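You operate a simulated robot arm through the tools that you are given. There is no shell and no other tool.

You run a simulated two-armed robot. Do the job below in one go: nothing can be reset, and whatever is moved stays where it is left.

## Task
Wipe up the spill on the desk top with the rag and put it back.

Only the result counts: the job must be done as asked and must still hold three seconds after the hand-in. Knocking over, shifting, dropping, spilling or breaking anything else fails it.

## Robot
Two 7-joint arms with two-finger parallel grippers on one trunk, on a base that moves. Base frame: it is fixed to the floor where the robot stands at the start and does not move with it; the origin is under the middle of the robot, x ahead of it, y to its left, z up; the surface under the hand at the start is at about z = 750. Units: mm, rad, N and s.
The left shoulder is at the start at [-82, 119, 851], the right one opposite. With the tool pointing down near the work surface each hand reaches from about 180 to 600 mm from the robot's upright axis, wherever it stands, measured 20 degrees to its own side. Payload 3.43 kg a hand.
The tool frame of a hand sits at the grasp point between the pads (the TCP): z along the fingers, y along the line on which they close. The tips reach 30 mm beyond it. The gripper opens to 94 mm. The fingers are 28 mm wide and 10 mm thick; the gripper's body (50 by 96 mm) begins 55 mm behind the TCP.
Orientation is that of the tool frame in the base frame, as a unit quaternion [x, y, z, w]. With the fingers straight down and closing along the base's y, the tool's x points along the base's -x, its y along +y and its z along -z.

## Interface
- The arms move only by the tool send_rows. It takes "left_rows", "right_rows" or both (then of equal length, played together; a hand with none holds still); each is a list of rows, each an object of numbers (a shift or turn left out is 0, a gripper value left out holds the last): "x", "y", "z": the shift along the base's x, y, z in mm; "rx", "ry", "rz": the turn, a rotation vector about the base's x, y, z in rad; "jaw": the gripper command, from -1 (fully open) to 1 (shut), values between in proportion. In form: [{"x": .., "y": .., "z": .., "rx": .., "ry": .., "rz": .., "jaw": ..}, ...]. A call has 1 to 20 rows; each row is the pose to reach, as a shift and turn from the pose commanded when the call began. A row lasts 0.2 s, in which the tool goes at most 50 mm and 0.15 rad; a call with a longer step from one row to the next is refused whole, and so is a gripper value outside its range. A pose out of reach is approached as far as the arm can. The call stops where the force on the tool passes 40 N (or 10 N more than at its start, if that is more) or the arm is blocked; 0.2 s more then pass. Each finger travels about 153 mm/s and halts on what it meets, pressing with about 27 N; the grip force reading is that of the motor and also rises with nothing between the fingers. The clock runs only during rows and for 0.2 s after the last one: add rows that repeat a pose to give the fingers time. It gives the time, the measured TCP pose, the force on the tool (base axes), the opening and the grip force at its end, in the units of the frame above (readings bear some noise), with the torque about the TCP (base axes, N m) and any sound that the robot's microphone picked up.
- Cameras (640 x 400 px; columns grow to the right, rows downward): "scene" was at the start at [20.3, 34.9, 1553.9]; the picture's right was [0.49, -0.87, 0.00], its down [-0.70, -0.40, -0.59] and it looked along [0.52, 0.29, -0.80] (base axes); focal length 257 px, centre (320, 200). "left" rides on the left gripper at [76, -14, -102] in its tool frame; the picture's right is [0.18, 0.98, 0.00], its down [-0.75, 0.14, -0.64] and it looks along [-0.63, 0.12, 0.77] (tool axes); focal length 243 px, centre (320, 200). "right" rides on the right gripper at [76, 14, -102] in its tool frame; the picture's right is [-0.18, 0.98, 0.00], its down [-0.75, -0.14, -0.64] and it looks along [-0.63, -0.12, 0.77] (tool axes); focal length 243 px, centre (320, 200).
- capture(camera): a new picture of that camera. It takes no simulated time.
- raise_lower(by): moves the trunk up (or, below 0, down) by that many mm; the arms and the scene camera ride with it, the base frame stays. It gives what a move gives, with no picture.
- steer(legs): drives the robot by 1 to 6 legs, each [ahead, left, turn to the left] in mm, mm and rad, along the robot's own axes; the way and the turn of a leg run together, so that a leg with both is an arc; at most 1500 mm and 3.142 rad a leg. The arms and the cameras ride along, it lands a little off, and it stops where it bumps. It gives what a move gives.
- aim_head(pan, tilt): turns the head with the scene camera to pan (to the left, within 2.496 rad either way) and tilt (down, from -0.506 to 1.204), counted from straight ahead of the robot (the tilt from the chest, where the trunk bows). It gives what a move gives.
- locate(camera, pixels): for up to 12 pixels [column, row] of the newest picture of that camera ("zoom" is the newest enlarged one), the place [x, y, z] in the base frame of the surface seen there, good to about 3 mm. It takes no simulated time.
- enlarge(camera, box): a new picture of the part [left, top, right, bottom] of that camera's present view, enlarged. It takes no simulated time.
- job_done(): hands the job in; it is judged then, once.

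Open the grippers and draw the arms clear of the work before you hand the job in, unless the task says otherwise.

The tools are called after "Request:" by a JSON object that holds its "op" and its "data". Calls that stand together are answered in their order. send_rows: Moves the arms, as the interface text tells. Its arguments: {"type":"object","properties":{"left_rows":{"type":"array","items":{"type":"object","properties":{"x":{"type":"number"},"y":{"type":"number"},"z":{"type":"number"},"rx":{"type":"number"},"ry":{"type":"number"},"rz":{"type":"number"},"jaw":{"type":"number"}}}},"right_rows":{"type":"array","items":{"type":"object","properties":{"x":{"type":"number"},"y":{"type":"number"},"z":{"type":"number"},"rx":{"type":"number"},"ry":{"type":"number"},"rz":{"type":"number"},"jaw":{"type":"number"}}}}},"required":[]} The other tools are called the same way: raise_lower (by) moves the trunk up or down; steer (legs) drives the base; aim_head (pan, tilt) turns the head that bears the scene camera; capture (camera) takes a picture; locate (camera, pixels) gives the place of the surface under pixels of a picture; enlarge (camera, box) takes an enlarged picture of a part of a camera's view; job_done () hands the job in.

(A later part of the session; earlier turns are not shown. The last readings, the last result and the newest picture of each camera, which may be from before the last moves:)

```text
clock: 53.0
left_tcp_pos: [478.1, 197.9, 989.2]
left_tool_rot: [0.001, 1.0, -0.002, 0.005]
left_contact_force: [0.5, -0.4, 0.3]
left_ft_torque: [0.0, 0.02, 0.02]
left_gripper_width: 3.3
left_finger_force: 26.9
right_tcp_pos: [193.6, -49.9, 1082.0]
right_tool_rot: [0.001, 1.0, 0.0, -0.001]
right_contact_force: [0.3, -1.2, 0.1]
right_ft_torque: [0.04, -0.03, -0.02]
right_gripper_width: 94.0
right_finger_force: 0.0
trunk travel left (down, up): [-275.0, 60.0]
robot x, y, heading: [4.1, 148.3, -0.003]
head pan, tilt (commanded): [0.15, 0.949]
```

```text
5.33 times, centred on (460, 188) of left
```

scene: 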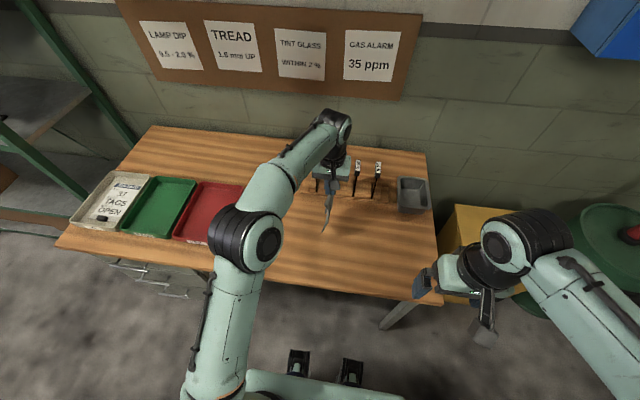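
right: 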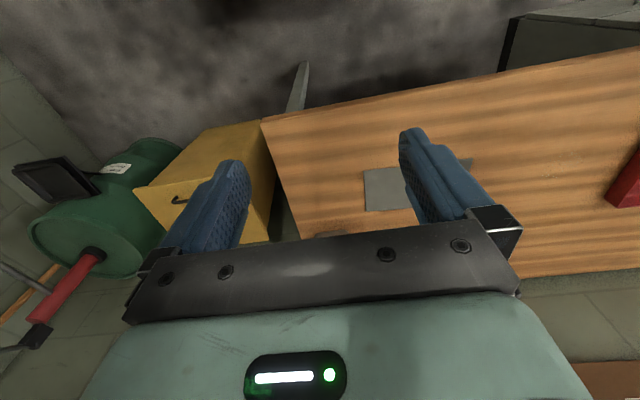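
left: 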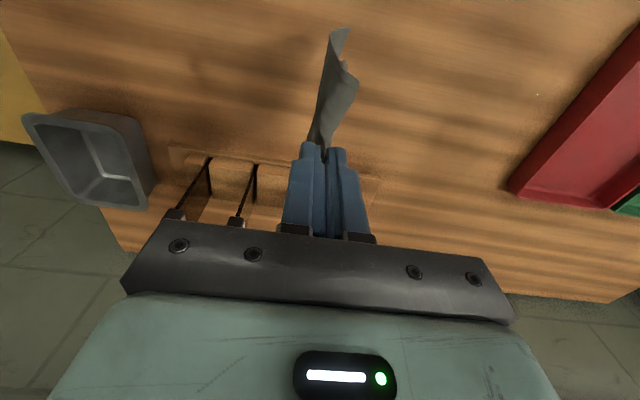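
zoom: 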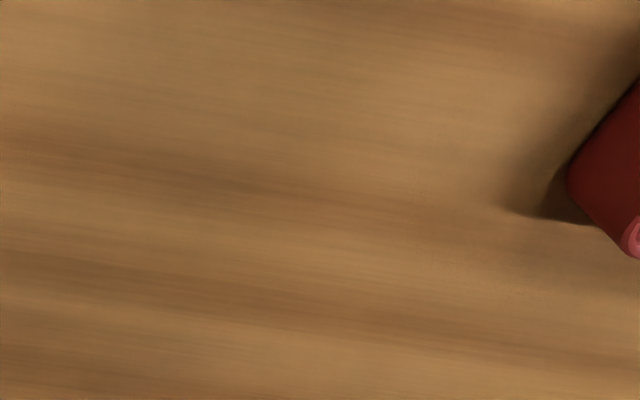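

Only that small drop at about (450,488) remains. I carry the rag back over, laying its tail behind the hand (−y side) in an arc so the rag lies flat, ending just short of the drop.

Request:
{"op": "send_rows", "data": {"left_rows": [{"x": -10, "y": 40}, {"x": -20, "y": 80}, {"x": -30, "y": 112, "z": -20}, {"x": -33, "y": 130, "z": -45}, {"x": -33, "y": 165, "z": -55}, {"x": -33, "y": 200, "z": -75}, {"x": -33, "y": 228, "z": -105}, {"x": -33, "y": 248, "z": -140}, {"x": -33, "y": 262, "z": -175}, {"x": -33, "y": 268, "z": -197}, {"x": -33, "y": 270, "z": -202}]}}

Request:
{"op": "capture", "data": {"camera": "left"}}

Request:
{"op": "enlarge", "data": {"camera": "right", "box": [500, 100, 640, 190]}}

```text
clock: 55.4
left_tcp_pos: [447.1, 469.7, 788.6]
left_tool_rot: [0.002, 1.0, -0.002, 0.005]
left_contact_force: [0.4, -0.4, 6.1]
left_ft_torque: [-0.02, 0.06, 0.04]
left_gripper_width: 3.3
left_finger_force: 27.1
right_tcp_pos: [193.3, -50.4, 1082.2]
right_tool_rot: [0.001, 1.0, 0.0, 0.0]
right_contact_force: [0.1, 0.1, 0.0]
right_ft_torque: [-0.01, 0.03, -0.02]
right_gripper_width: 93.9
right_finger_force: 0.0
trunk travel left (down, up): [-275.0, 60.0]
robot x, y, heading: [1.2, 148.4, -0.006]
head pan, tilt (commanded): [0.15, 0.949]
```

```text
taken
```

left: 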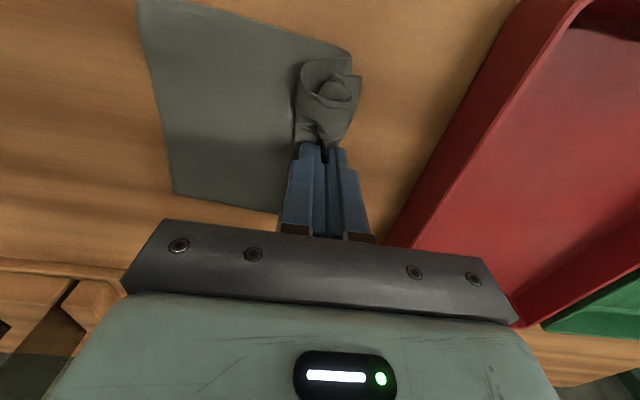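

```text
4.44 times, centred on (570, 145) of right
```

zoom: 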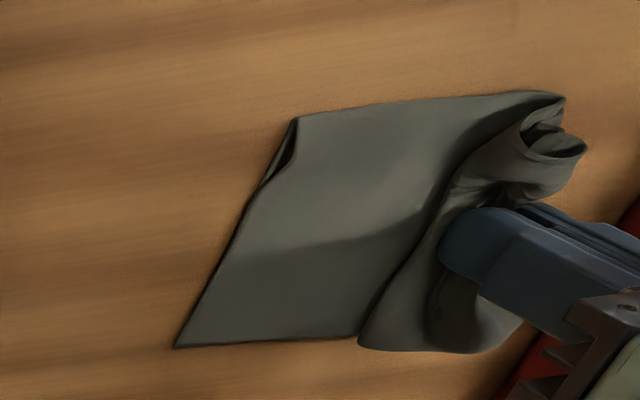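

The tail lies flat and the flap is rolled at the front; contact is 6 N. I push on to y≈490 and rub in x across the drop with a bit more pressure.

Request:
{"op": "send_rows", "data": {"left_rows": [{"y": 6, "z": 0}, {"y": 12, "z": -1}, {"y": 18, "z": -1}, {"y": 20, "x": -10, "z": -1}, {"y": 20, "x": -20, "z": -1}, {"y": 20, "x": -10, "z": -1}, {"y": 20, "x": 0, "z": -1}, {"y": 20, "x": 10, "z": -1}, {"y": 20, "x": 20, "z": -1}, {"y": 25, "x": 20, "z": -1}, {"y": 25, "x": 10, "z": -1}, {"y": 25, "x": 0, "z": -1}, {"y": 25, "x": -10, "z": -1}, {"y": 25, "x": -20, "z": -1}]}}

Request:
{"op": "capture", "data": {"camera": "left"}}

```text
clock: 58.4
left_tcp_pos: [424.5, 492.5, 787.1]
left_tool_rot: [0.002, 1.0, -0.002, 0.004]
left_contact_force: [0.3, 0.4, -0.2]
left_ft_torque: [0.02, 0.01, 0.0]
left_gripper_width: 3.4
left_finger_force: 26.9
right_tcp_pos: [194.0, -50.3, 1081.8]
right_tool_rot: [0.002, 1.0, 0.0, 0.0]
right_contact_force: [0.1, 0.6, -0.2]
right_ft_torque: [-0.03, -0.01, 0.02]
right_gripper_width: 94.0
right_finger_force: 0.0
trunk travel left (down, up): [-275.0, 60.0]
robot x, y, heading: [-1.0, 148.6, -0.0]
head pan, tilt (commanded): [0.15, 0.949]
```

```text
taken
```

left: 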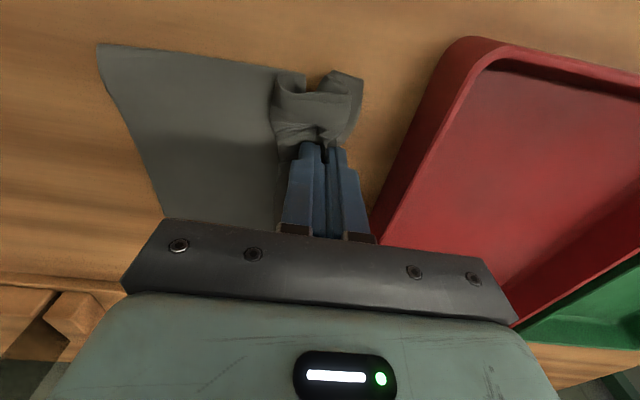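

Contact was lost as the flap moved; I lower 4 mm to press again and repeat the x strokes over the drop.

Request:
{"op": "send_rows", "data": {"left_rows": [{"z": -2}, {"z": -4}, {"x": 10, "z": -4}, {"x": 20, "z": -4}, {"x": 30, "z": -4}, {"x": 40, "z": -4}, {"x": 50, "z": -4}, {"x": 50, "y": -8, "z": -4}, {"x": 40, "y": -8, "z": -4}, {"x": 30, "y": -8, "z": -4}, {"x": 20, "y": -8, "z": -4}, {"x": 10, "y": -8, "z": -4}, {"x": 0, "y": -8, "z": -4}]}}

Request:
{"op": "capture", "data": {"camera": "left"}}

```text
clock: 61.2
left_tcp_pos: [427.9, 483.9, 784.0]
left_tool_rot: [0.001, 1.0, -0.001, 0.008]
left_contact_force: [11.7, 0.1, 25.8]
left_ft_torque: [0.04, -0.19, -0.01]
left_gripper_width: 3.5
left_finger_force: 26.7
right_tcp_pos: [192.7, -50.8, 1081.4]
right_tool_rot: [0.002, 1.0, 0.001, 0.0]
right_contact_force: [-0.2, -0.3, 0.0]
right_ft_torque: [0.02, -0.02, -0.03]
right_gripper_width: 93.9
right_finger_force: 0.1
trunk travel left (down, up): [-275.0, 60.0]
robot x, y, heading: [1.2, 150.6, 0.0]
head pan, tilt (commanded): [0.15, 0.949]
```

```text
taken
```

left: 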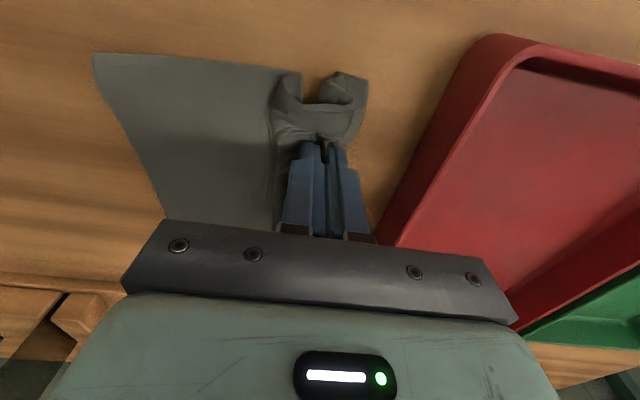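

It pressed well (about 26 N) while rubbing. I lift the rag clear again, carry it to −y, and inspect the desk.

Request:
{"op": "send_rows", "data": {"left_rows": [{"z": 25}, {"z": 65}, {"z": 105}, {"z": 145}, {"z": 180, "y": -10}, {"z": 205, "y": -40, "x": 10}, {"z": 205, "y": -85, "x": 20}, {"z": 205, "y": -130, "x": 30}, {"z": 205, "y": -175, "x": 40}, {"z": 205, "y": -220, "x": 50}, {"z": 205, "y": -260, "x": 50}, {"z": 205, "y": -285, "x": 50}, {"z": 205, "y": -285, "x": 50}, {"z": 205, "y": -285, "x": 50}]}}

Request:
{"op": "capture", "data": {"camera": "left"}}

Request:
{"op": "enlarge", "data": {"camera": "left", "box": [500, 70, 580, 120]}}

Request:
{"op": "enlarge", "data": {"camera": "right", "box": [570, 120, 640, 170]}}

Request:
{"op": "enlarge", "data": {"camera": "right", "box": [535, 130, 605, 180]}}

```text
clock: 64.2
left_tcp_pos: [471.6, 198.9, 987.9]
left_tool_rot: [0.001, 1.0, -0.002, 0.005]
left_contact_force: [0.6, -0.2, -0.6]
left_ft_torque: [0.01, -0.03, -0.05]
left_gripper_width: 3.3
left_finger_force: 27.1
right_tcp_pos: [193.2, -49.6, 1081.1]
right_tool_rot: [0.001, 1.0, 0.0, 0.0]
right_contact_force: [-0.4, 0.0, -0.2]
right_ft_torque: [-0.01, 0.0, 0.01]
right_gripper_width: 94.1
right_finger_force: 0.0
trunk travel left (down, up): [-275.0, 60.0]
robot x, y, heading: [-3.7, 149.5, -0.006]
head pan, tilt (commanded): [0.15, 0.949]
```

```text
taken
```

left: 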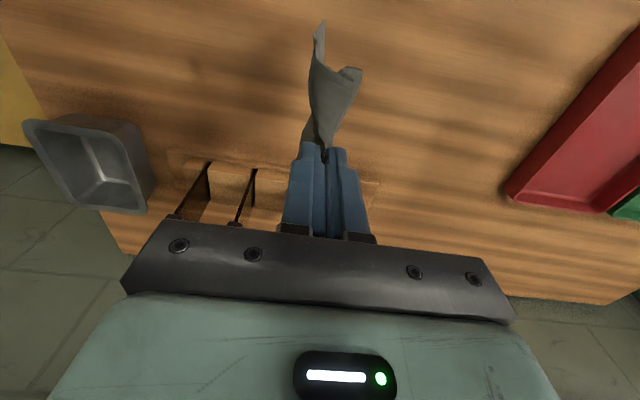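

```text
8.00 times, centred on (540, 95) of left
```

zoom: 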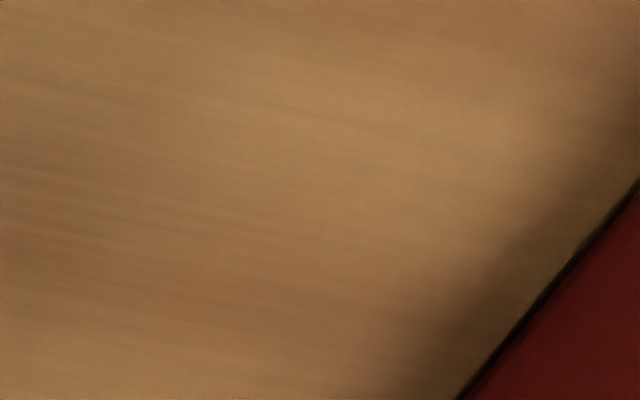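

```text
8.00 times, centred on (605, 145) of right
```

zoom: 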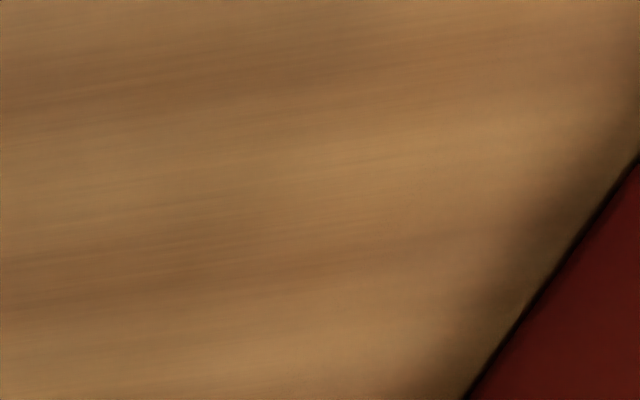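

```text
8.00 times, centred on (570, 155) of right
```

zoom: 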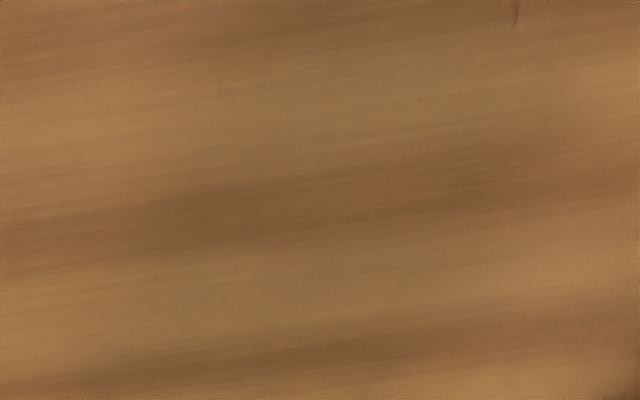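

The drop is gone in all views. I scan the rest of the desk for further drops before putting the rag back.

Request:
{"op": "enlarge", "data": {"camera": "left", "box": [360, 0, 500, 87]}}

Request:
{"op": "enlarge", "data": {"camera": "left", "box": [360, 80, 500, 167]}}

Request:
{"op": "enlarge", "data": {"camera": "left", "box": [380, 150, 520, 237]}}

Request:
{"op": "enlarge", "data": {"camera": "left", "box": [490, 0, 630, 87]}}

Request:
{"op": "enlarge", "data": {"camera": "left", "box": [180, 20, 320, 107]}}

Request:
{"op": "enlarge", "data": {"camera": "left", "box": [60, 30, 200, 117]}}

Request:
{"op": "enlarge", "data": {"camera": "left", "box": [150, 90, 290, 177]}}

Request:
{"op": "enlarge", "data": {"camera": "left", "box": [500, 200, 640, 287]}}

```text
4.57 times, centred on (430, 44) of left
```

zoom: 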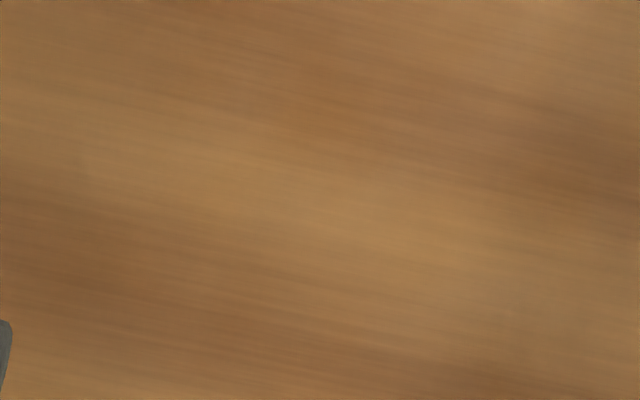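

```text
4.57 times, centred on (430, 124) of left
```

zoom: 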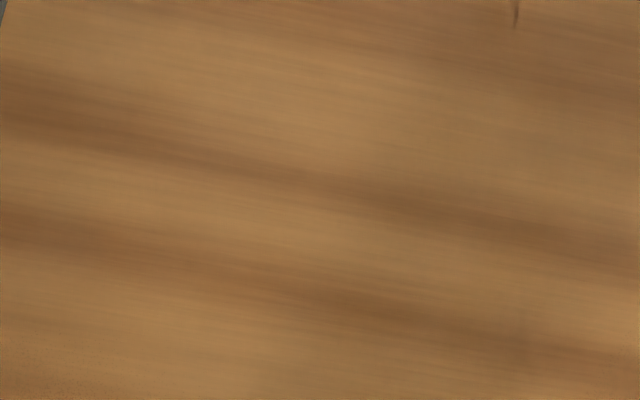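

```text
4.57 times, centred on (450, 194) of left
```

zoom: 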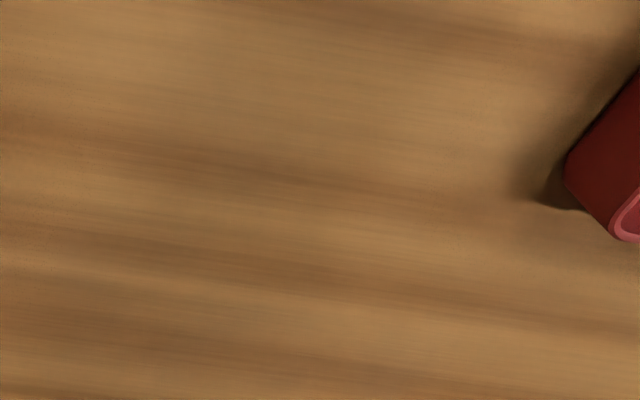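

```text
4.57 times, centred on (560, 44) of left
```

zoom: 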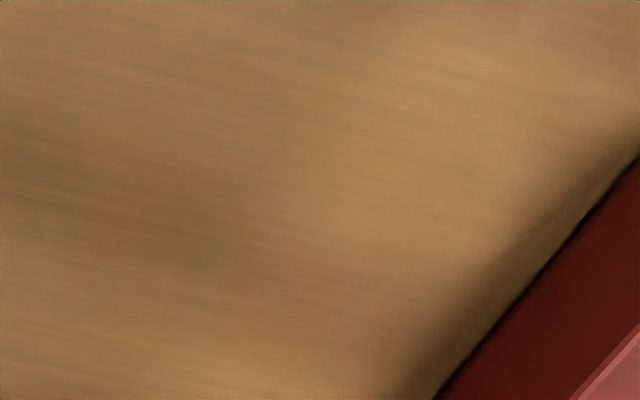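

```text
4.57 times, centred on (250, 64) of left
```

zoom: 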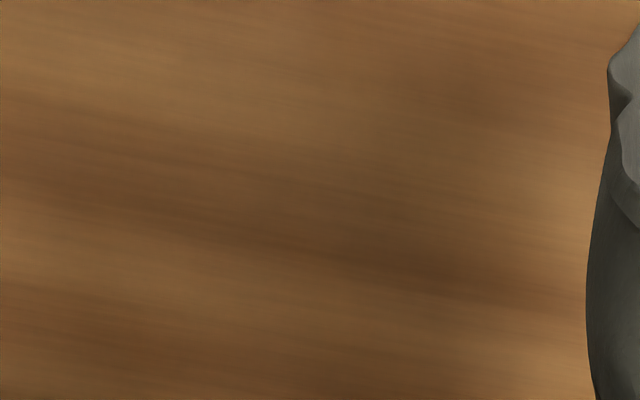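

```text
4.57 times, centred on (130, 74) of left
```

zoom: 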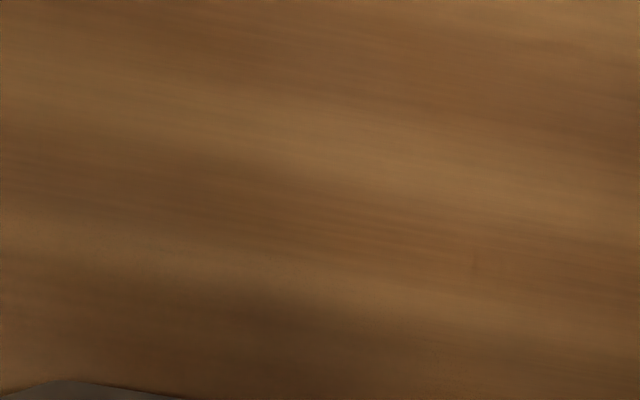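

```text
4.57 times, centred on (220, 134) of left
```

zoom: 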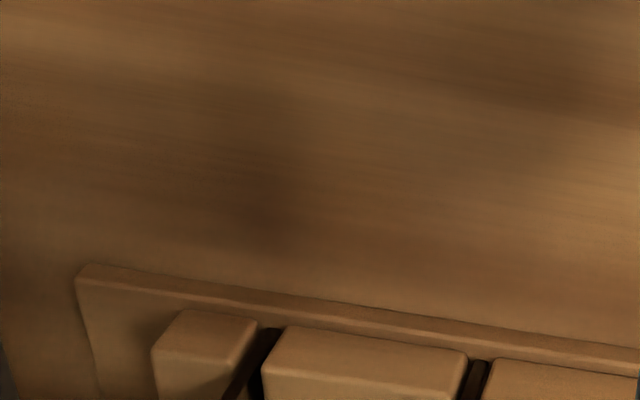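

```text
4.57 times, centred on (570, 244) of left
```

zoom: 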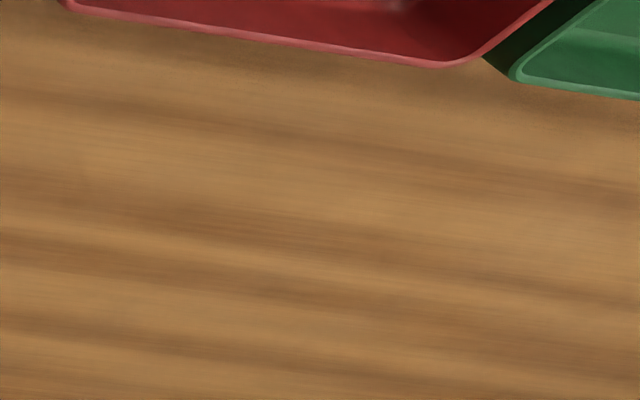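

No other drops are seen. Now I put the rag back: I hang its tail end over the old right end of the rag (y≈5) first, lowering until it just touches.

Request:
{"op": "send_rows", "data": {"left_rows": [{"y": -40}, {"y": -80}, {"y": -120, "z": -5}, {"y": -155, "z": -15}, {"y": -185, "z": -30}, {"y": -197, "z": -45}, {"y": -197, "z": -55}, {"y": -197, "z": -55}, {"y": -197, "z": -55}]}}

Request:
{"op": "capture", "data": {"camera": "left"}}

Request:
{"op": "capture", "data": {"camera": "right"}}

Request:
{"op": "enlarge", "data": {"camera": "scene", "box": [260, 150, 460, 290]}}

```text
clock: 66.2
left_tcp_pos: [465.2, 11.5, 931.5]
left_tool_rot: [0.002, 1.0, -0.002, 0.005]
left_contact_force: [0.0, -0.3, -0.1]
left_ft_torque: [0.02, 0.0, 0.01]
left_gripper_width: 3.3
left_finger_force: 26.8
left hand out of reach, approached as far as the arm can: row 5, 6, 7, 8, 9
right_tcp_pos: [193.5, -49.9, 1081.3]
right_tool_rot: [0.0, 1.0, -0.001, 0.0]
right_contact_force: [-0.4, 0.2, -0.2]
right_ft_torque: [0.0, 0.03, 0.01]
right_gripper_width: 94.0
right_finger_force: 0.0
trunk travel left (down, up): [-275.0, 60.0]
robot x, y, heading: [-2.7, 147.8, -0.003]
head pan, tilt (commanded): [0.15, 0.949]
```

```text
taken
```

left: 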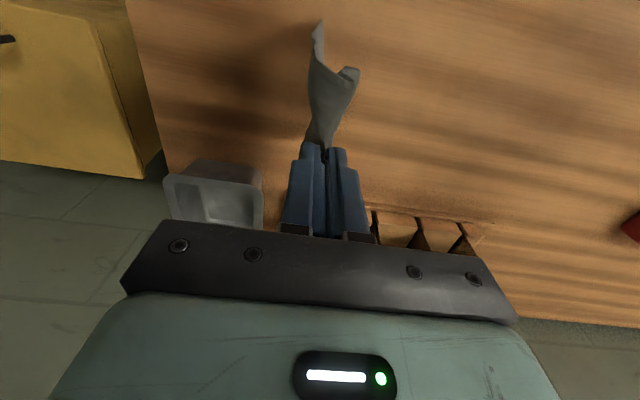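

```text
taken
```

right: 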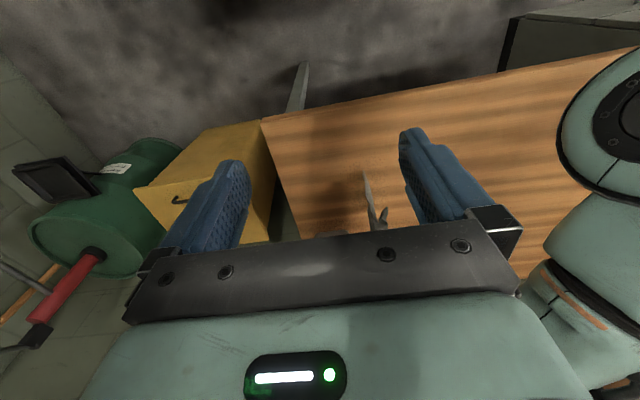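

```text
2.86 times, centred on (360, 220) of scene
```

zoom: 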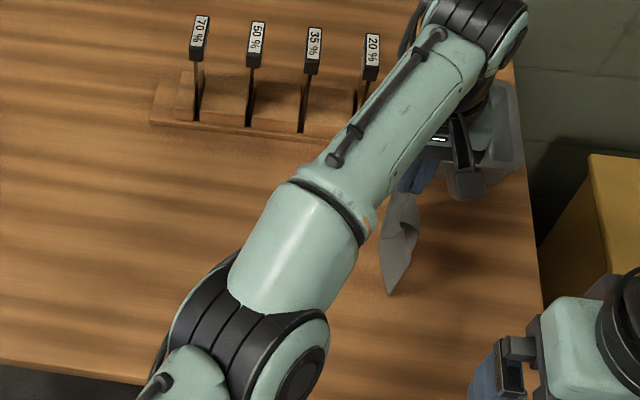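

The spot is just out of reach (hand at y=11.5 rather than 2). I draw the hand back to y≈100 and shift the base 90 mm to the right so the laying-down has good reach.

Request:
{"op": "send_rows", "data": {"left_rows": [{"y": 25, "z": 15}, {"y": 60, "z": 30}, {"y": 95, "z": 40}, {"y": 105, "z": 40}]}}

Request:
{"op": "steer", "data": {"legs": [[0, -90, 0]]}}

Request:
{"op": "capture", "data": {"camera": "scene"}}

Request:
{"op": "capture", "data": {"camera": "left"}}

```text
clock: 67.2
left_tcp_pos: [493.2, 107.7, 983.5]
left_tool_rot: [0.001, 1.0, -0.002, 0.004]
left_contact_force: [-0.4, -1.2, 0.2]
left_ft_torque: [-0.02, 0.01, 0.01]
left_gripper_width: 3.0
left_finger_force: 27.4
left hand out of reach, approached as far as the arm can: row 1, 2, 3, 4
right_tcp_pos: [193.0, -49.0, 1081.7]
right_tool_rot: [0.001, 1.0, 0.0, 0.0]
right_contact_force: [-0.5, 0.0, 0.3]
right_ft_torque: [-0.02, 0.04, -0.01]
right_gripper_width: 93.8
right_finger_force: 0.0
trunk travel left (down, up): [-275.0, 60.0]
robot x, y, heading: [1.3, 147.0, -0.001]
head pan, tilt (commanded): [0.15, 0.949]
```

```text
clock: 68.7
left_tcp_pos: [493.7, 18.8, 983.9]
left_tool_rot: [0.001, 1.0, -0.002, 0.003]
left_contact_force: [0.2, 0.0, -0.4]
left_ft_torque: [-0.03, 0.0, 0.02]
left_gripper_width: 3.1
left_finger_force: 27.0
right_tcp_pos: [194.5, -138.1, 1081.5]
right_tool_rot: [0.0, 1.0, 0.0, 0.0]
right_contact_force: [-0.6, 1.0, 0.1]
right_ft_torque: [0.0, 0.01, -0.01]
right_gripper_width: 94.1
right_finger_force: 0.1
trunk travel left (down, up): [-275.0, 60.0]
robot x, y, heading: [-0.8, 64.1, -0.002]
head pan, tilt (commanded): [0.15, 0.949]
```

```text
taken
```

scene: 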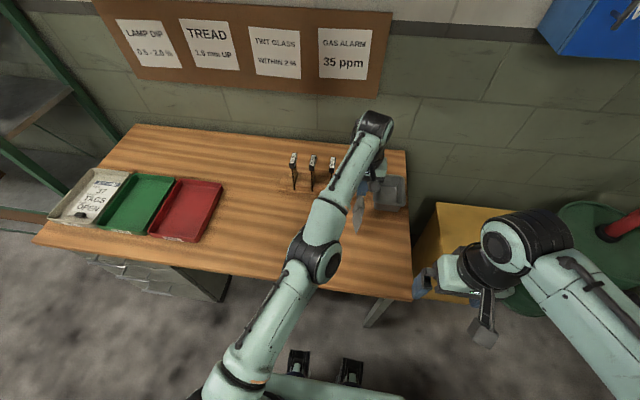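

```text
taken
```

left: 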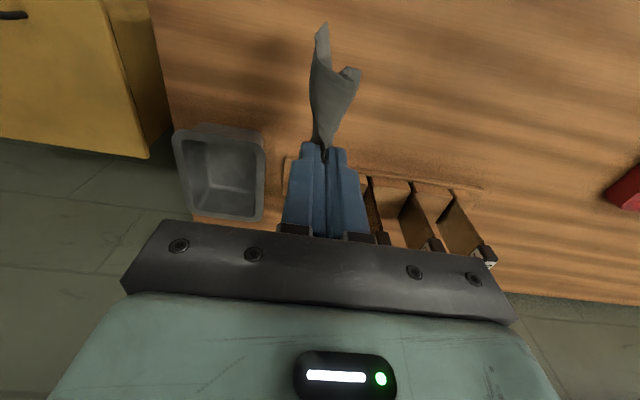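

The hand reads (493.7, 18.8, 984). I send a zero move to see whether the commanded pose is reachable and settled now.

Request:
{"op": "send_rows", "data": {"left_rows": [{"z": 0}, {"z": 0}]}}

```text
clock: 69.3
left_tcp_pos: [494.0, 18.4, 983.6]
left_tool_rot: [0.001, 1.0, -0.001, 0.003]
left_contact_force: [0.5, -0.2, 0.0]
left_ft_torque: [-0.01, 0.02, -0.03]
left_gripper_width: 3.0
left_finger_force: 26.8
right_tcp_pos: [193.9, -136.8, 1081.1]
right_tool_rot: [0.0, 1.0, 0.0, 0.0]
right_contact_force: [0.4, -0.2, 0.2]
right_ft_torque: [-0.01, 0.02, 0.02]
right_gripper_width: 94.1
right_finger_force: 0.0
trunk travel left (down, up): [-275.0, 60.0]
robot x, y, heading: [0.8, 57.9, -0.005]
head pan, tilt (commanded): [0.15, 0.949]
```

The pose is settled. I move to (470, 2, 940) to bring the tail end near the desk at the rag's old right end, and check its height.

Request:
{"op": "send_rows", "data": {"left_rows": [{"x": -12, "y": -8, "z": -20}, {"x": -24, "y": -16, "z": -40}, {"x": -24, "y": -16, "z": -44}, {"x": -24, "y": -16, "z": -44}, {"x": -24, "y": -16, "z": -44}]}}

Request:
{"op": "enlarge", "data": {"camera": "scene", "box": [310, 150, 430, 260]}}

Request:
{"op": "enlarge", "data": {"camera": "right", "box": [330, 60, 530, 220]}}

```text
clock: 70.5
left_tcp_pos: [495.3, -5.9, 946.2]
left_tool_rot: [0.001, 1.0, -0.002, 0.004]
left_contact_force: [-0.6, 0.7, -0.5]
left_ft_torque: [-0.03, -0.01, 0.01]
left_gripper_width: 3.2
left_finger_force: 26.6
left hand out of reach, approached as far as the arm can: row 1, 2, 3, 4, 5
right_tcp_pos: [193.7, -138.1, 1081.9]
right_tool_rot: [0.0, 1.0, 0.0, 0.0]
right_contact_force: [0.7, -0.3, -0.9]
right_ft_torque: [0.02, 0.02, -0.02]
right_gripper_width: 93.7
right_finger_force: 0.0
trunk travel left (down, up): [-275.0, 60.0]
robot x, y, heading: [-0.3, 59.7, 0.0]
head pan, tilt (commanded): [0.15, 0.949]
```

```text
3.64 times, centred on (370, 205) of scene
```

zoom: 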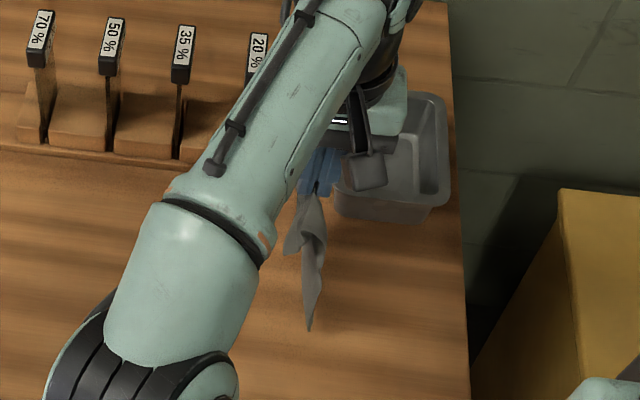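

```text
2.50 times, centred on (430, 140) of right
```

zoom: 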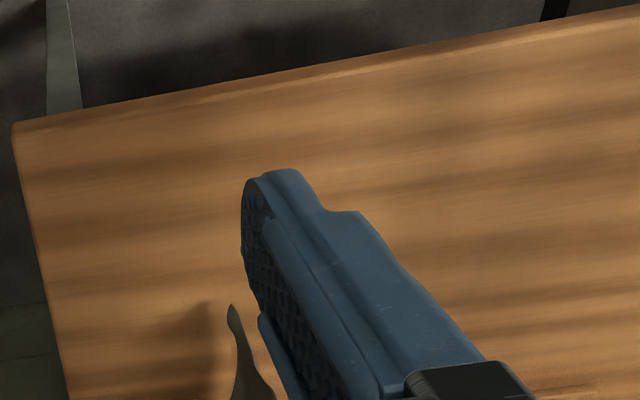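

The arm seems to have run into a joint limit: x stays at 495 though lower was commanded. I bring the hand back left and nearer to the robot to free it, watching how well it follows.

Request:
{"op": "send_rows", "data": {"left_rows": [{"y": 30, "x": -10, "z": 20}, {"y": 65, "x": -25, "z": 30}, {"y": 100, "x": -40, "z": 40}, {"y": 140, "x": -55, "z": 40}, {"y": 180, "x": -70, "z": 40}, {"y": 220, "x": -80, "z": 40}, {"y": 240, "x": -80, "z": 40}]}}

Request:
{"op": "send_rows", "data": {"left_rows": [{"z": 0}]}}

Request:
{"op": "capture", "data": {"camera": "scene"}}

```text
clock: 72.1
left_tcp_pos: [521.9, 227.7, 1014.5]
left_tool_rot: [0.001, 1.0, -0.003, 0.002]
left_contact_force: [0.1, 0.1, 0.6]
left_ft_torque: [-0.04, -0.01, -0.01]
left_gripper_width: 3.3
left_finger_force: 27.2
left hand out of reach, approached as far as the arm can: row 1, 2, 3, 4, 5, 6, 7
right_tcp_pos: [194.0, -138.0, 1081.6]
right_tool_rot: [0.0, 1.0, 0.0, 0.0]
right_contact_force: [-0.4, 0.4, 0.5]
right_ft_torque: [0.01, 0.02, -0.01]
right_gripper_width: 94.1
right_finger_force: 0.1
trunk travel left (down, up): [-275.0, 60.0]
robot x, y, heading: [-0.7, 62.6, 0.0]
head pan, tilt (commanded): [0.15, 0.949]
```

```text
clock: 72.5
left_tcp_pos: [521.5, 228.2, 1016.3]
left_tool_rot: [0.001, 1.0, -0.002, 0.003]
left_contact_force: [0.3, 0.0, 0.2]
left_ft_torque: [0.02, 0.0, 0.0]
left_gripper_width: 3.1
left_finger_force: 27.2
right_tcp_pos: [194.0, -138.2, 1081.5]
right_tool_rot: [0.0, 1.0, 0.001, 0.001]
right_contact_force: [0.5, -0.1, 0.1]
right_ft_torque: [-0.03, 0.0, 0.04]
right_gripper_width: 93.9
right_finger_force: 0.1
trunk travel left (down, up): [-275.0, 60.0]
robot x, y, heading: [0.5, 55.0, 0.002]
head pan, tilt (commanded): [0.15, 0.949]
```

```text
taken
```

scene: 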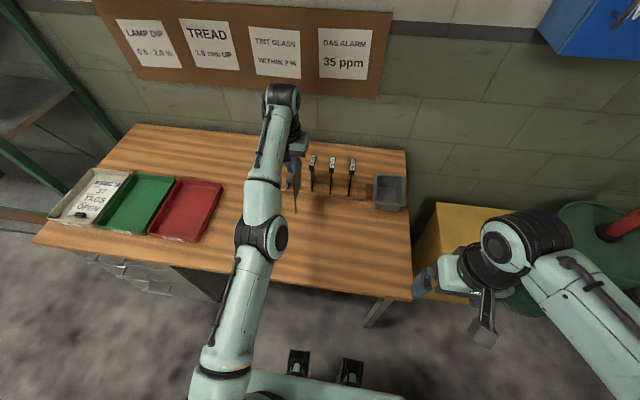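

The arm looks nearly straight, which keeps the hand from coming back. I try a plain move toward the robot and a bit down to bend the elbow again.

Request:
{"op": "send_rows", "data": {"left_rows": [{"x": -20}, {"x": -40}, {"x": -60}, {"x": -80}]}}

```text
clock: 73.5
left_tcp_pos: [511.3, 223.7, 1040.3]
left_tool_rot: [0.001, 1.0, -0.002, 0.003]
left_contact_force: [0.5, 0.1, -1.9]
left_ft_torque: [-0.01, -0.01, 0.02]
left_gripper_width: 3.2
left_finger_force: 27.2
left hand out of reach, approached as far as the arm can: row 1, 2, 3, 4
right_tcp_pos: [193.2, -138.4, 1080.8]
right_tool_rot: [-0.001, 1.0, 0.0, 0.0]
right_contact_force: [-0.4, 1.0, 1.1]
right_ft_torque: [0.0, -0.02, 0.02]
right_gripper_width: 94.0
right_finger_force: 0.0
trunk travel left (down, up): [-275.0, 60.0]
robot x, y, heading: [2.8, 57.9, 0.004]
head pan, tilt (commanded): [0.15, 0.949]
```

Retracting still fails at this height. I lower the hand instead (lower poses worked before), staying over free desk at y≈225; the rag's end stays above or just touches the desk.

Request:
{"op": "send_rows", "data": {"left_rows": [{"z": -20}, {"z": -40}, {"z": -60}, {"z": -80}]}}

```text
clock: 74.5
left_tcp_pos: [537.4, 224.5, 968.6]
left_tool_rot: [0.001, 1.0, -0.001, 0.003]
left_contact_force: [0.2, 0.3, 0.0]
left_ft_torque: [0.0, 0.01, 0.02]
left_gripper_width: 3.4
left_finger_force: 26.9
left hand out of reach, approached as far as the arm can: row 1, 2, 3, 4
right_tcp_pos: [193.9, -138.6, 1082.4]
right_tool_rot: [0.0, 1.0, -0.001, 0.0]
right_contact_force: [0.5, -0.2, -0.4]
right_ft_torque: [0.07, -0.04, -0.01]
right_gripper_width: 94.1
right_finger_force: 0.0
trunk travel left (down, up): [-275.0, 60.0]
robot x, y, heading: [0.0, 64.2, -0.002]
head pan, tilt (commanded): [0.15, 0.949]
```

Something keeps the arm from retracting, while sideways moves follow. I move the hand left to open desk (y≈420, away from the rack) and then test an outward move to learn what holds it.

Request:
{"op": "send_rows", "data": {"left_rows": [{"y": 40, "z": 5}, {"y": 80, "z": 10}, {"y": 120, "z": 15}, {"y": 160, "z": 20}, {"y": 195, "z": 25}]}}

Request:
{"op": "capture", "data": {"camera": "scene"}}

Request:
{"op": "capture", "data": {"camera": "right"}}

```text
clock: 75.7
left_tcp_pos: [510.7, 402.9, 982.0]
left_tool_rot: [0.0, 1.0, -0.002, 0.004]
left_contact_force: [0.5, -0.9, 0.6]
left_ft_torque: [-0.03, 0.01, -0.01]
left_gripper_width: 3.4
left_finger_force: 26.7
left hand out of reach, approached as far as the arm can: row 2, 3, 4, 5
right_tcp_pos: [194.2, -138.4, 1081.2]
right_tool_rot: [-0.001, 1.0, 0.0, -0.001]
right_contact_force: [0.5, 0.0, 0.8]
right_ft_torque: [0.0, -0.02, 0.0]
right_gripper_width: 94.0
right_finger_force: 0.0
trunk travel left (down, up): [-275.0, 60.0]
robot x, y, heading: [-0.5, 62.0, -0.0]
head pan, tilt (commanded): [0.15, 0.949]
```

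```text
taken
```

scene: 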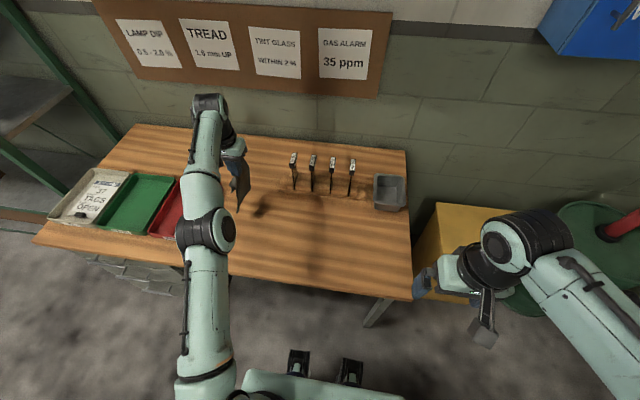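

```text
taken
```

right: 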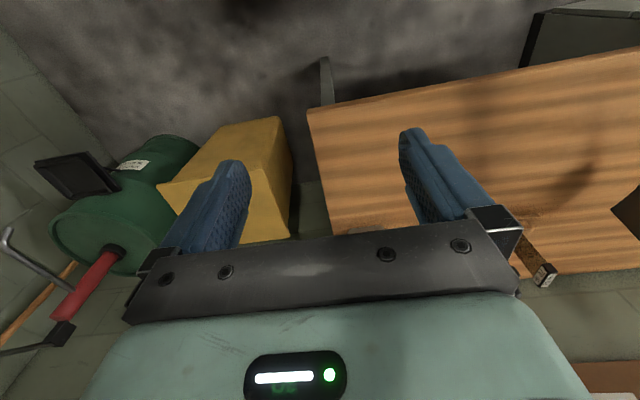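

The arm looks straight from above. I test a small outward move here (free desk behind) to see if it's at full stretch.

Request:
{"op": "send_rows", "data": {"left_rows": [{"x": 20}, {"x": 40}]}}

```text
clock: 76.3
left_tcp_pos: [516.0, 394.9, 972.5]
left_tool_rot: [0.001, 1.0, -0.001, 0.004]
left_contact_force: [-0.1, -0.7, -1.0]
left_ft_torque: [0.02, 0.0, 0.04]
left_gripper_width: 3.4
left_finger_force: 27.5
left hand out of reach, approached as far as the arm can: row 1, 2
right_tcp_pos: [193.5, -137.7, 1081.5]
right_tool_rot: [0.0, 1.0, 0.0, 0.0]
right_contact_force: [-0.1, 0.8, -0.3]
right_ft_torque: [0.02, -0.02, 0.01]
right_gripper_width: 93.8
right_finger_force: 0.0
trunk travel left (down, up): [-275.0, 60.0]
robot x, y, heading: [-1.4, 61.0, 0.002]
head pan, tilt (commanded): [0.15, 0.949]
```

Neither outward nor inward follows, so the elbow is at its straight-arm singularity. I command a deeper inward target toward the shoulder, over free space, to make the elbow bend again.

Request:
{"op": "send_rows", "data": {"left_rows": [{"x": -42, "y": -15}, {"x": -84, "y": -30}, {"x": -126, "y": -45}, {"x": -168, "y": -60}, {"x": -168, "y": -60}, {"x": -168, "y": -60}]}}

Request:
{"op": "capture", "data": {"camera": "scene"}}

```text
clock: 77.7
left_tcp_pos: [347.1, 337.4, 969.5]
left_tool_rot: [0.001, 1.0, -0.001, 0.004]
left_contact_force: [0.9, 0.5, -0.4]
left_ft_torque: [0.0, -0.03, -0.02]
left_gripper_width: 3.5
left_finger_force: 27.0
right_tcp_pos: [192.7, -138.4, 1081.7]
right_tool_rot: [0.0, 1.0, -0.001, 0.0]
right_contact_force: [-0.4, 0.1, -0.4]
right_ft_torque: [-0.02, -0.02, -0.02]
right_gripper_width: 94.1
right_finger_force: 0.2
trunk travel left (down, up): [-275.0, 60.0]
robot x, y, heading: [-1.6, 60.1, 0.004]
head pan, tilt (commanded): [0.15, 0.949]
```

```text
taken
```

scene: 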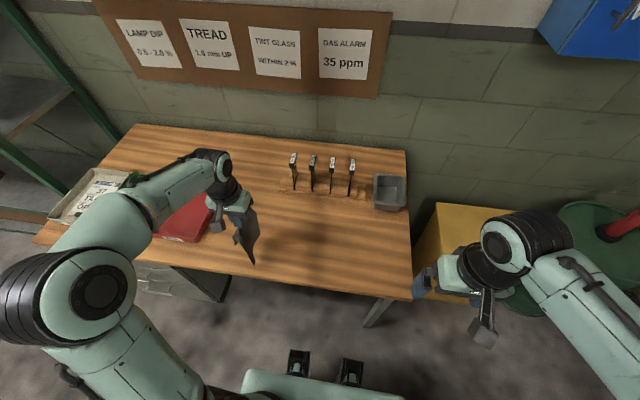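

The arm bent back to its normal shape (hand at (347,337,970)). I drive the base 60 mm right, back to its starting place, for better reach to the rag's spot.

Request:
{"op": "steer", "data": {"legs": [[0, -60, 0]]}}

Request:
{"op": "send_rows", "data": {"left_rows": [{"x": 20, "y": -40}, {"x": 40, "y": -80}, {"x": 60, "y": -120}, {"x": 75, "y": -160}, {"x": 90, "y": -195}, {"x": 100, "y": -210}]}}

Request:
{"op": "capture", "data": {"camera": "left"}}

Request:
{"op": "capture", "data": {"camera": "scene"}}

```text
clock: 78.9
left_tcp_pos: [347.7, 276.8, 969.4]
left_tool_rot: [0.0, 1.0, -0.002, 0.004]
left_contact_force: [0.1, 0.2, 0.2]
left_ft_torque: [-0.04, 0.0, 0.0]
left_gripper_width: 3.4
left_finger_force: 27.3
right_tcp_pos: [193.0, -200.8, 1081.2]
right_tool_rot: [0.0, 1.0, 0.0, 0.0]
right_contact_force: [-0.3, -1.0, -0.2]
right_ft_torque: [0.02, -0.03, -0.01]
right_gripper_width: 93.9
right_finger_force: 0.1
trunk travel left (down, up): [-275.0, 60.0]
robot x, y, heading: [1.0, -0.8, -0.0]
head pan, tilt (commanded): [0.15, 0.949]
```

```text
clock: 80.3
left_tcp_pos: [448.4, 67.5, 968.7]
left_tool_rot: [0.0, 1.0, -0.002, 0.003]
left_contact_force: [0.3, -0.9, 0.5]
left_ft_torque: [-0.01, -0.02, -0.01]
left_gripper_width: 3.3
left_finger_force: 27.3
right_tcp_pos: [194.8, -198.8, 1082.4]
right_tool_rot: [0.0, 1.0, 0.0, -0.001]
right_contact_force: [-0.1, 0.0, -0.7]
right_ft_torque: [0.02, -0.02, 0.0]
right_gripper_width: 94.1
right_finger_force: 0.2
trunk travel left (down, up): [-275.0, 60.0]
robot x, y, heading: [-2.0, -3.8, -0.0]
head pan, tilt (commanded): [0.15, 0.949]
```

```text
taken
```

left: 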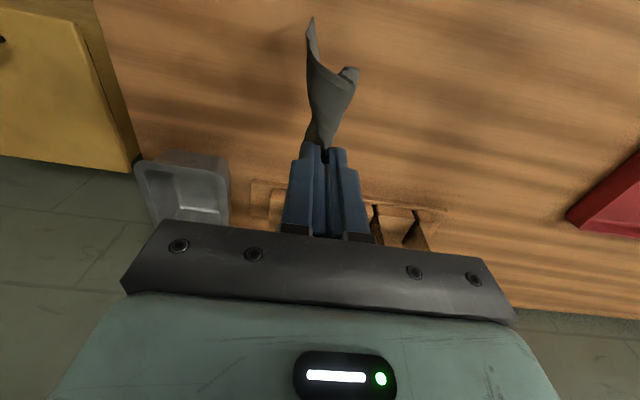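

```text
taken
```

scene: 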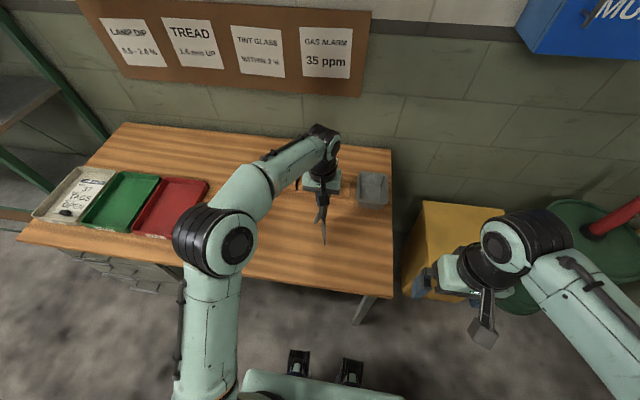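

The arm follows well now and the rag hangs straight. I locate the rag's lowest corner at (311,22) to know its height above the desk.

Request:
{"op": "locate", "data": {"camera": "left", "pixels": [[311, 24], [312, 40], [330, 100], [350, 75]]}}

Request:
{"op": "locate", "data": {"camera": "scene", "pixels": [[325, 240], [322, 220], [318, 212]]}}

```text
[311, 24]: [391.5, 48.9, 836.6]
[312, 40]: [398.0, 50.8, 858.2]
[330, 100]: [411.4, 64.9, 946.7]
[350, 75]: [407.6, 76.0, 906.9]
```

```text
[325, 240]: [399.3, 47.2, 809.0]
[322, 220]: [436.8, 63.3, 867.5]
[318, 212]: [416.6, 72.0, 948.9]
```

The rag's lower edge is at z≈805 and about 20 mm to −y of the hand. I set that edge down at y≈5 and lay the rag out in an arc toward +y, ending with the fingers near (476,148) just over the desk.

Request:
{"op": "send_rows", "data": {"left_rows": [{"x": 10, "y": -20, "z": -20}, {"x": 20, "y": -40, "z": -38}, {"x": 22, "y": -46, "z": -46}, {"x": 22, "y": -46, "z": -46}, {"x": 23, "y": -12, "z": -53}, {"x": 24, "y": 20, "z": -70}, {"x": 25, "y": 48, "z": -96}, {"x": 26, "y": 66, "z": -123}, {"x": 27, "y": 77, "z": -151}, {"x": 28, "y": 81, "z": -174}, {"x": 28, "y": 82, "z": -181}]}}

Request:
{"op": "capture", "data": {"camera": "left"}}

Request:
{"op": "enlarge", "data": {"camera": "right", "box": [330, 100, 640, 290]}}

Request:
{"op": "enlarge", "data": {"camera": "scene", "box": [240, 150, 400, 260]}}

```text
clock: 82.7
left_tcp_pos: [476.9, 148.9, 790.5]
left_tool_rot: [0.0, 1.0, -0.002, 0.004]
left_contact_force: [1.0, 0.0, 1.8]
left_ft_torque: [0.0, 0.02, 0.0]
left_gripper_width: 3.5
left_finger_force: 26.6
right_tcp_pos: [194.0, -199.0, 1081.0]
right_tool_rot: [-0.001, 1.0, 0.0, -0.001]
right_contact_force: [-0.4, 0.1, -0.3]
right_ft_torque: [0.02, -0.01, -0.02]
right_gripper_width: 94.1
right_finger_force: 0.0
trunk travel left (down, up): [-275.0, 60.0]
robot x, y, heading: [-0.6, -1.2, -0.0]
head pan, tilt (commanded): [0.15, 0.949]
```

```text
taken
```

left: 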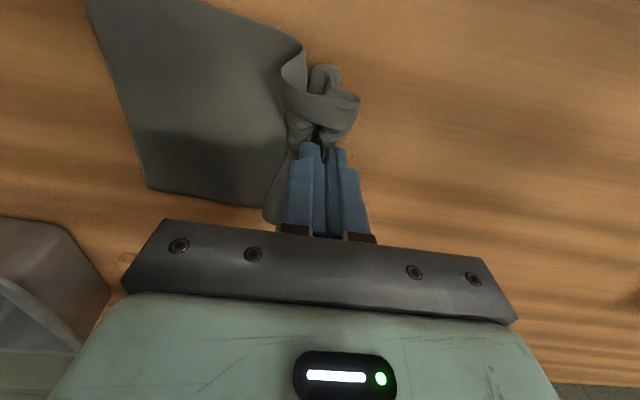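

```text
2.06 times, centred on (485, 195) of right
```

zoom: 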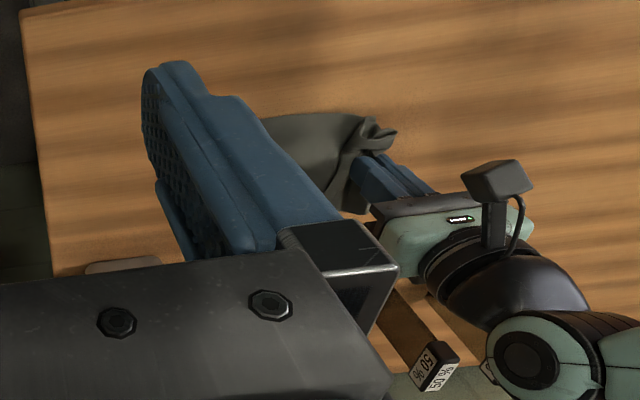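

```text
3.64 times, centred on (320, 205) of scene
```

zoom: 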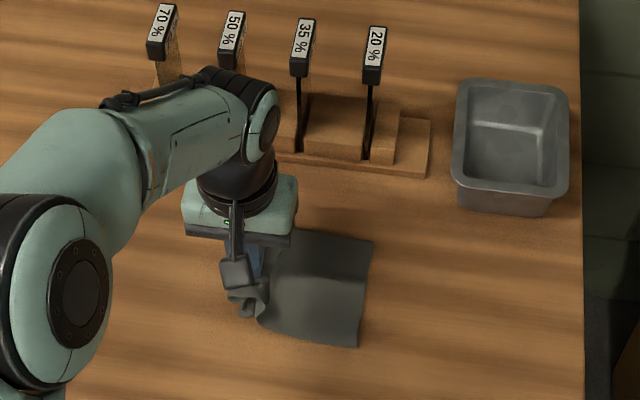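

The rag lies flat with its tail toward −y. I locate its right-hand corners to compare with the original ones ((417,7) and (523,4)).

Request:
{"op": "locate", "data": {"camera": "zoom", "pixels": [[371, 243], [356, 344], [362, 290], [300, 290], [262, 318]]}}

Request:
{"op": "locate", "data": {"camera": "left", "pixels": [[148, 187], [110, 60], [200, 100], [300, 48], [325, 75]]}}

```text
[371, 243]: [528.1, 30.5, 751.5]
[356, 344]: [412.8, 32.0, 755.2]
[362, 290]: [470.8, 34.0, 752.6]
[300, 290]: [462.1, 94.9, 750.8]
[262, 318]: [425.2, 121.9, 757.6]
```

```text
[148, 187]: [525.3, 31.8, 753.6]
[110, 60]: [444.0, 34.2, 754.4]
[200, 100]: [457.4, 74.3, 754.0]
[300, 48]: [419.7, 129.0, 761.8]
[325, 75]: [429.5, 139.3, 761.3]
```

The right edge lies at y≈31, about 26 mm short of the original 5. I release here slowly, rise straight up, and see how the pinched end relaxes before adjusting.

Request:
{"op": "send_rows", "data": {"left_rows": [{"jaw": 0.85}, {"jaw": 0.7}, {"jaw": 0.55}, {"jaw": 0.4}, {"jaw": 0.3}, {"jaw": 0.3, "z": 10}, {"jaw": 0.3, "z": 30}, {"jaw": 0.3, "z": 60}, {"jaw": 0.3, "z": 100}]}}

Request:
{"op": "capture", "data": {"camera": "left"}}

Request:
{"op": "enlarge", "data": {"camera": "scene", "box": [240, 150, 400, 260]}}

```text
clock: 84.7
left_tcp_pos: [477.0, 145.1, 886.7]
left_tool_rot: [0.001, 1.0, -0.001, 0.004]
left_contact_force: [0.4, 0.4, -0.6]
left_ft_torque: [0.01, -0.01, -0.01]
left_gripper_width: 33.0
left_finger_force: 0.1
right_tcp_pos: [194.6, -199.2, 1082.3]
right_tool_rot: [-0.001, 1.0, 0.0, 0.0]
right_contact_force: [-0.4, -0.5, -0.2]
right_ft_torque: [-0.01, 0.01, 0.03]
right_gripper_width: 93.9
right_finger_force: 0.1
trunk travel left (down, up): [-275.0, 60.0]
robot x, y, heading: [1.2, 0.9, 0.003]
head pan, tilt (commanded): [0.15, 0.949]
```

```text
taken
```

left: 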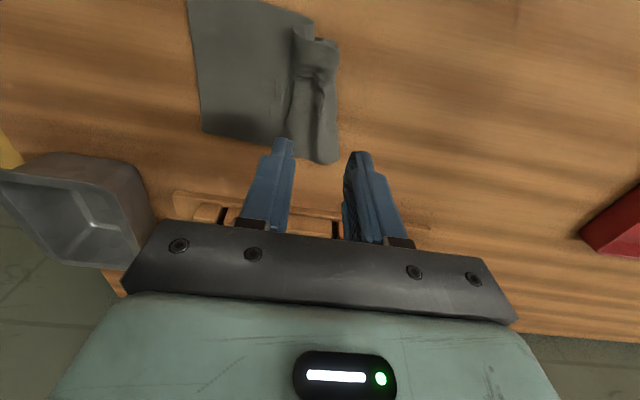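

```text
3.64 times, centred on (320, 205) of scene
```

zoom: 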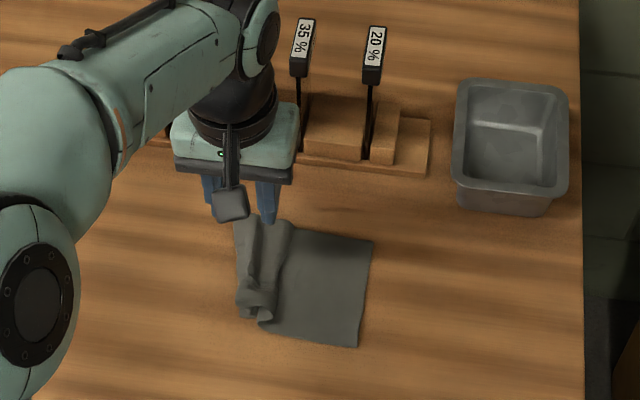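

The left end of the rag is folded over in a roll. I enlarge it to see how the layers lie.

Request:
{"op": "enlarge", "data": {"camera": "left", "box": [180, 0, 370, 170]}}

Request:
{"op": "locate", "data": {"camera": "zoom", "pixels": [[330, 80], [425, 105], [440, 375], [370, 370], [330, 330], [400, 170], [370, 250], [420, 300], [300, 200], [180, 300]]}}

Request:
{"op": "enlarge", "data": {"camera": "right", "box": [400, 120, 560, 240]}}

```text
2.35 times, centred on (275, 85) of left
```

zoom: 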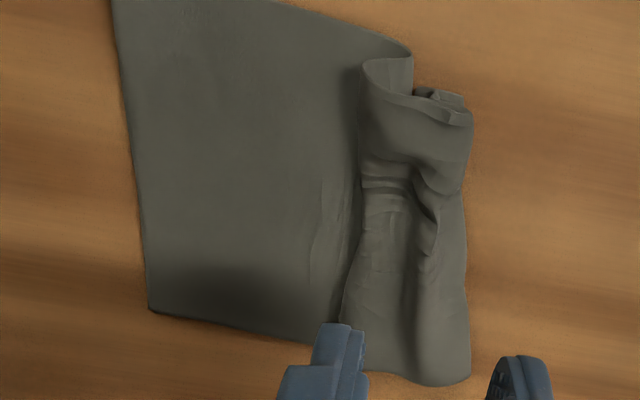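

```text
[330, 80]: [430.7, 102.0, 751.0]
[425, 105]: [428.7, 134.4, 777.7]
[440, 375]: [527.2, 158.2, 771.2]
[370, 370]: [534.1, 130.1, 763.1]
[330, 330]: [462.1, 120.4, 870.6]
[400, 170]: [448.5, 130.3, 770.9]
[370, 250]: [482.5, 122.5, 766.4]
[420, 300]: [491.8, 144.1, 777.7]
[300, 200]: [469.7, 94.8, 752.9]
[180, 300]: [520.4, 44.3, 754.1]
```

```text
3.33 times, centred on (480, 180) of right
```

zoom: 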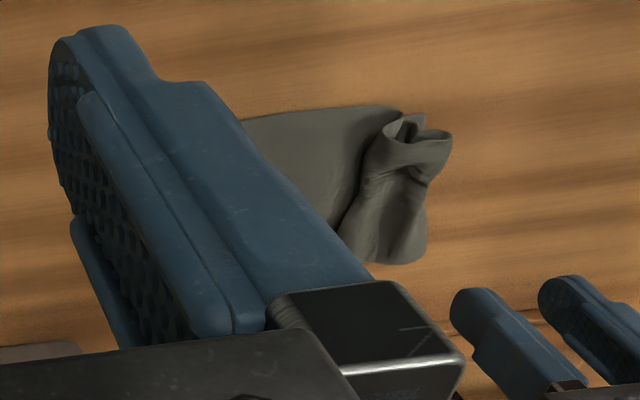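

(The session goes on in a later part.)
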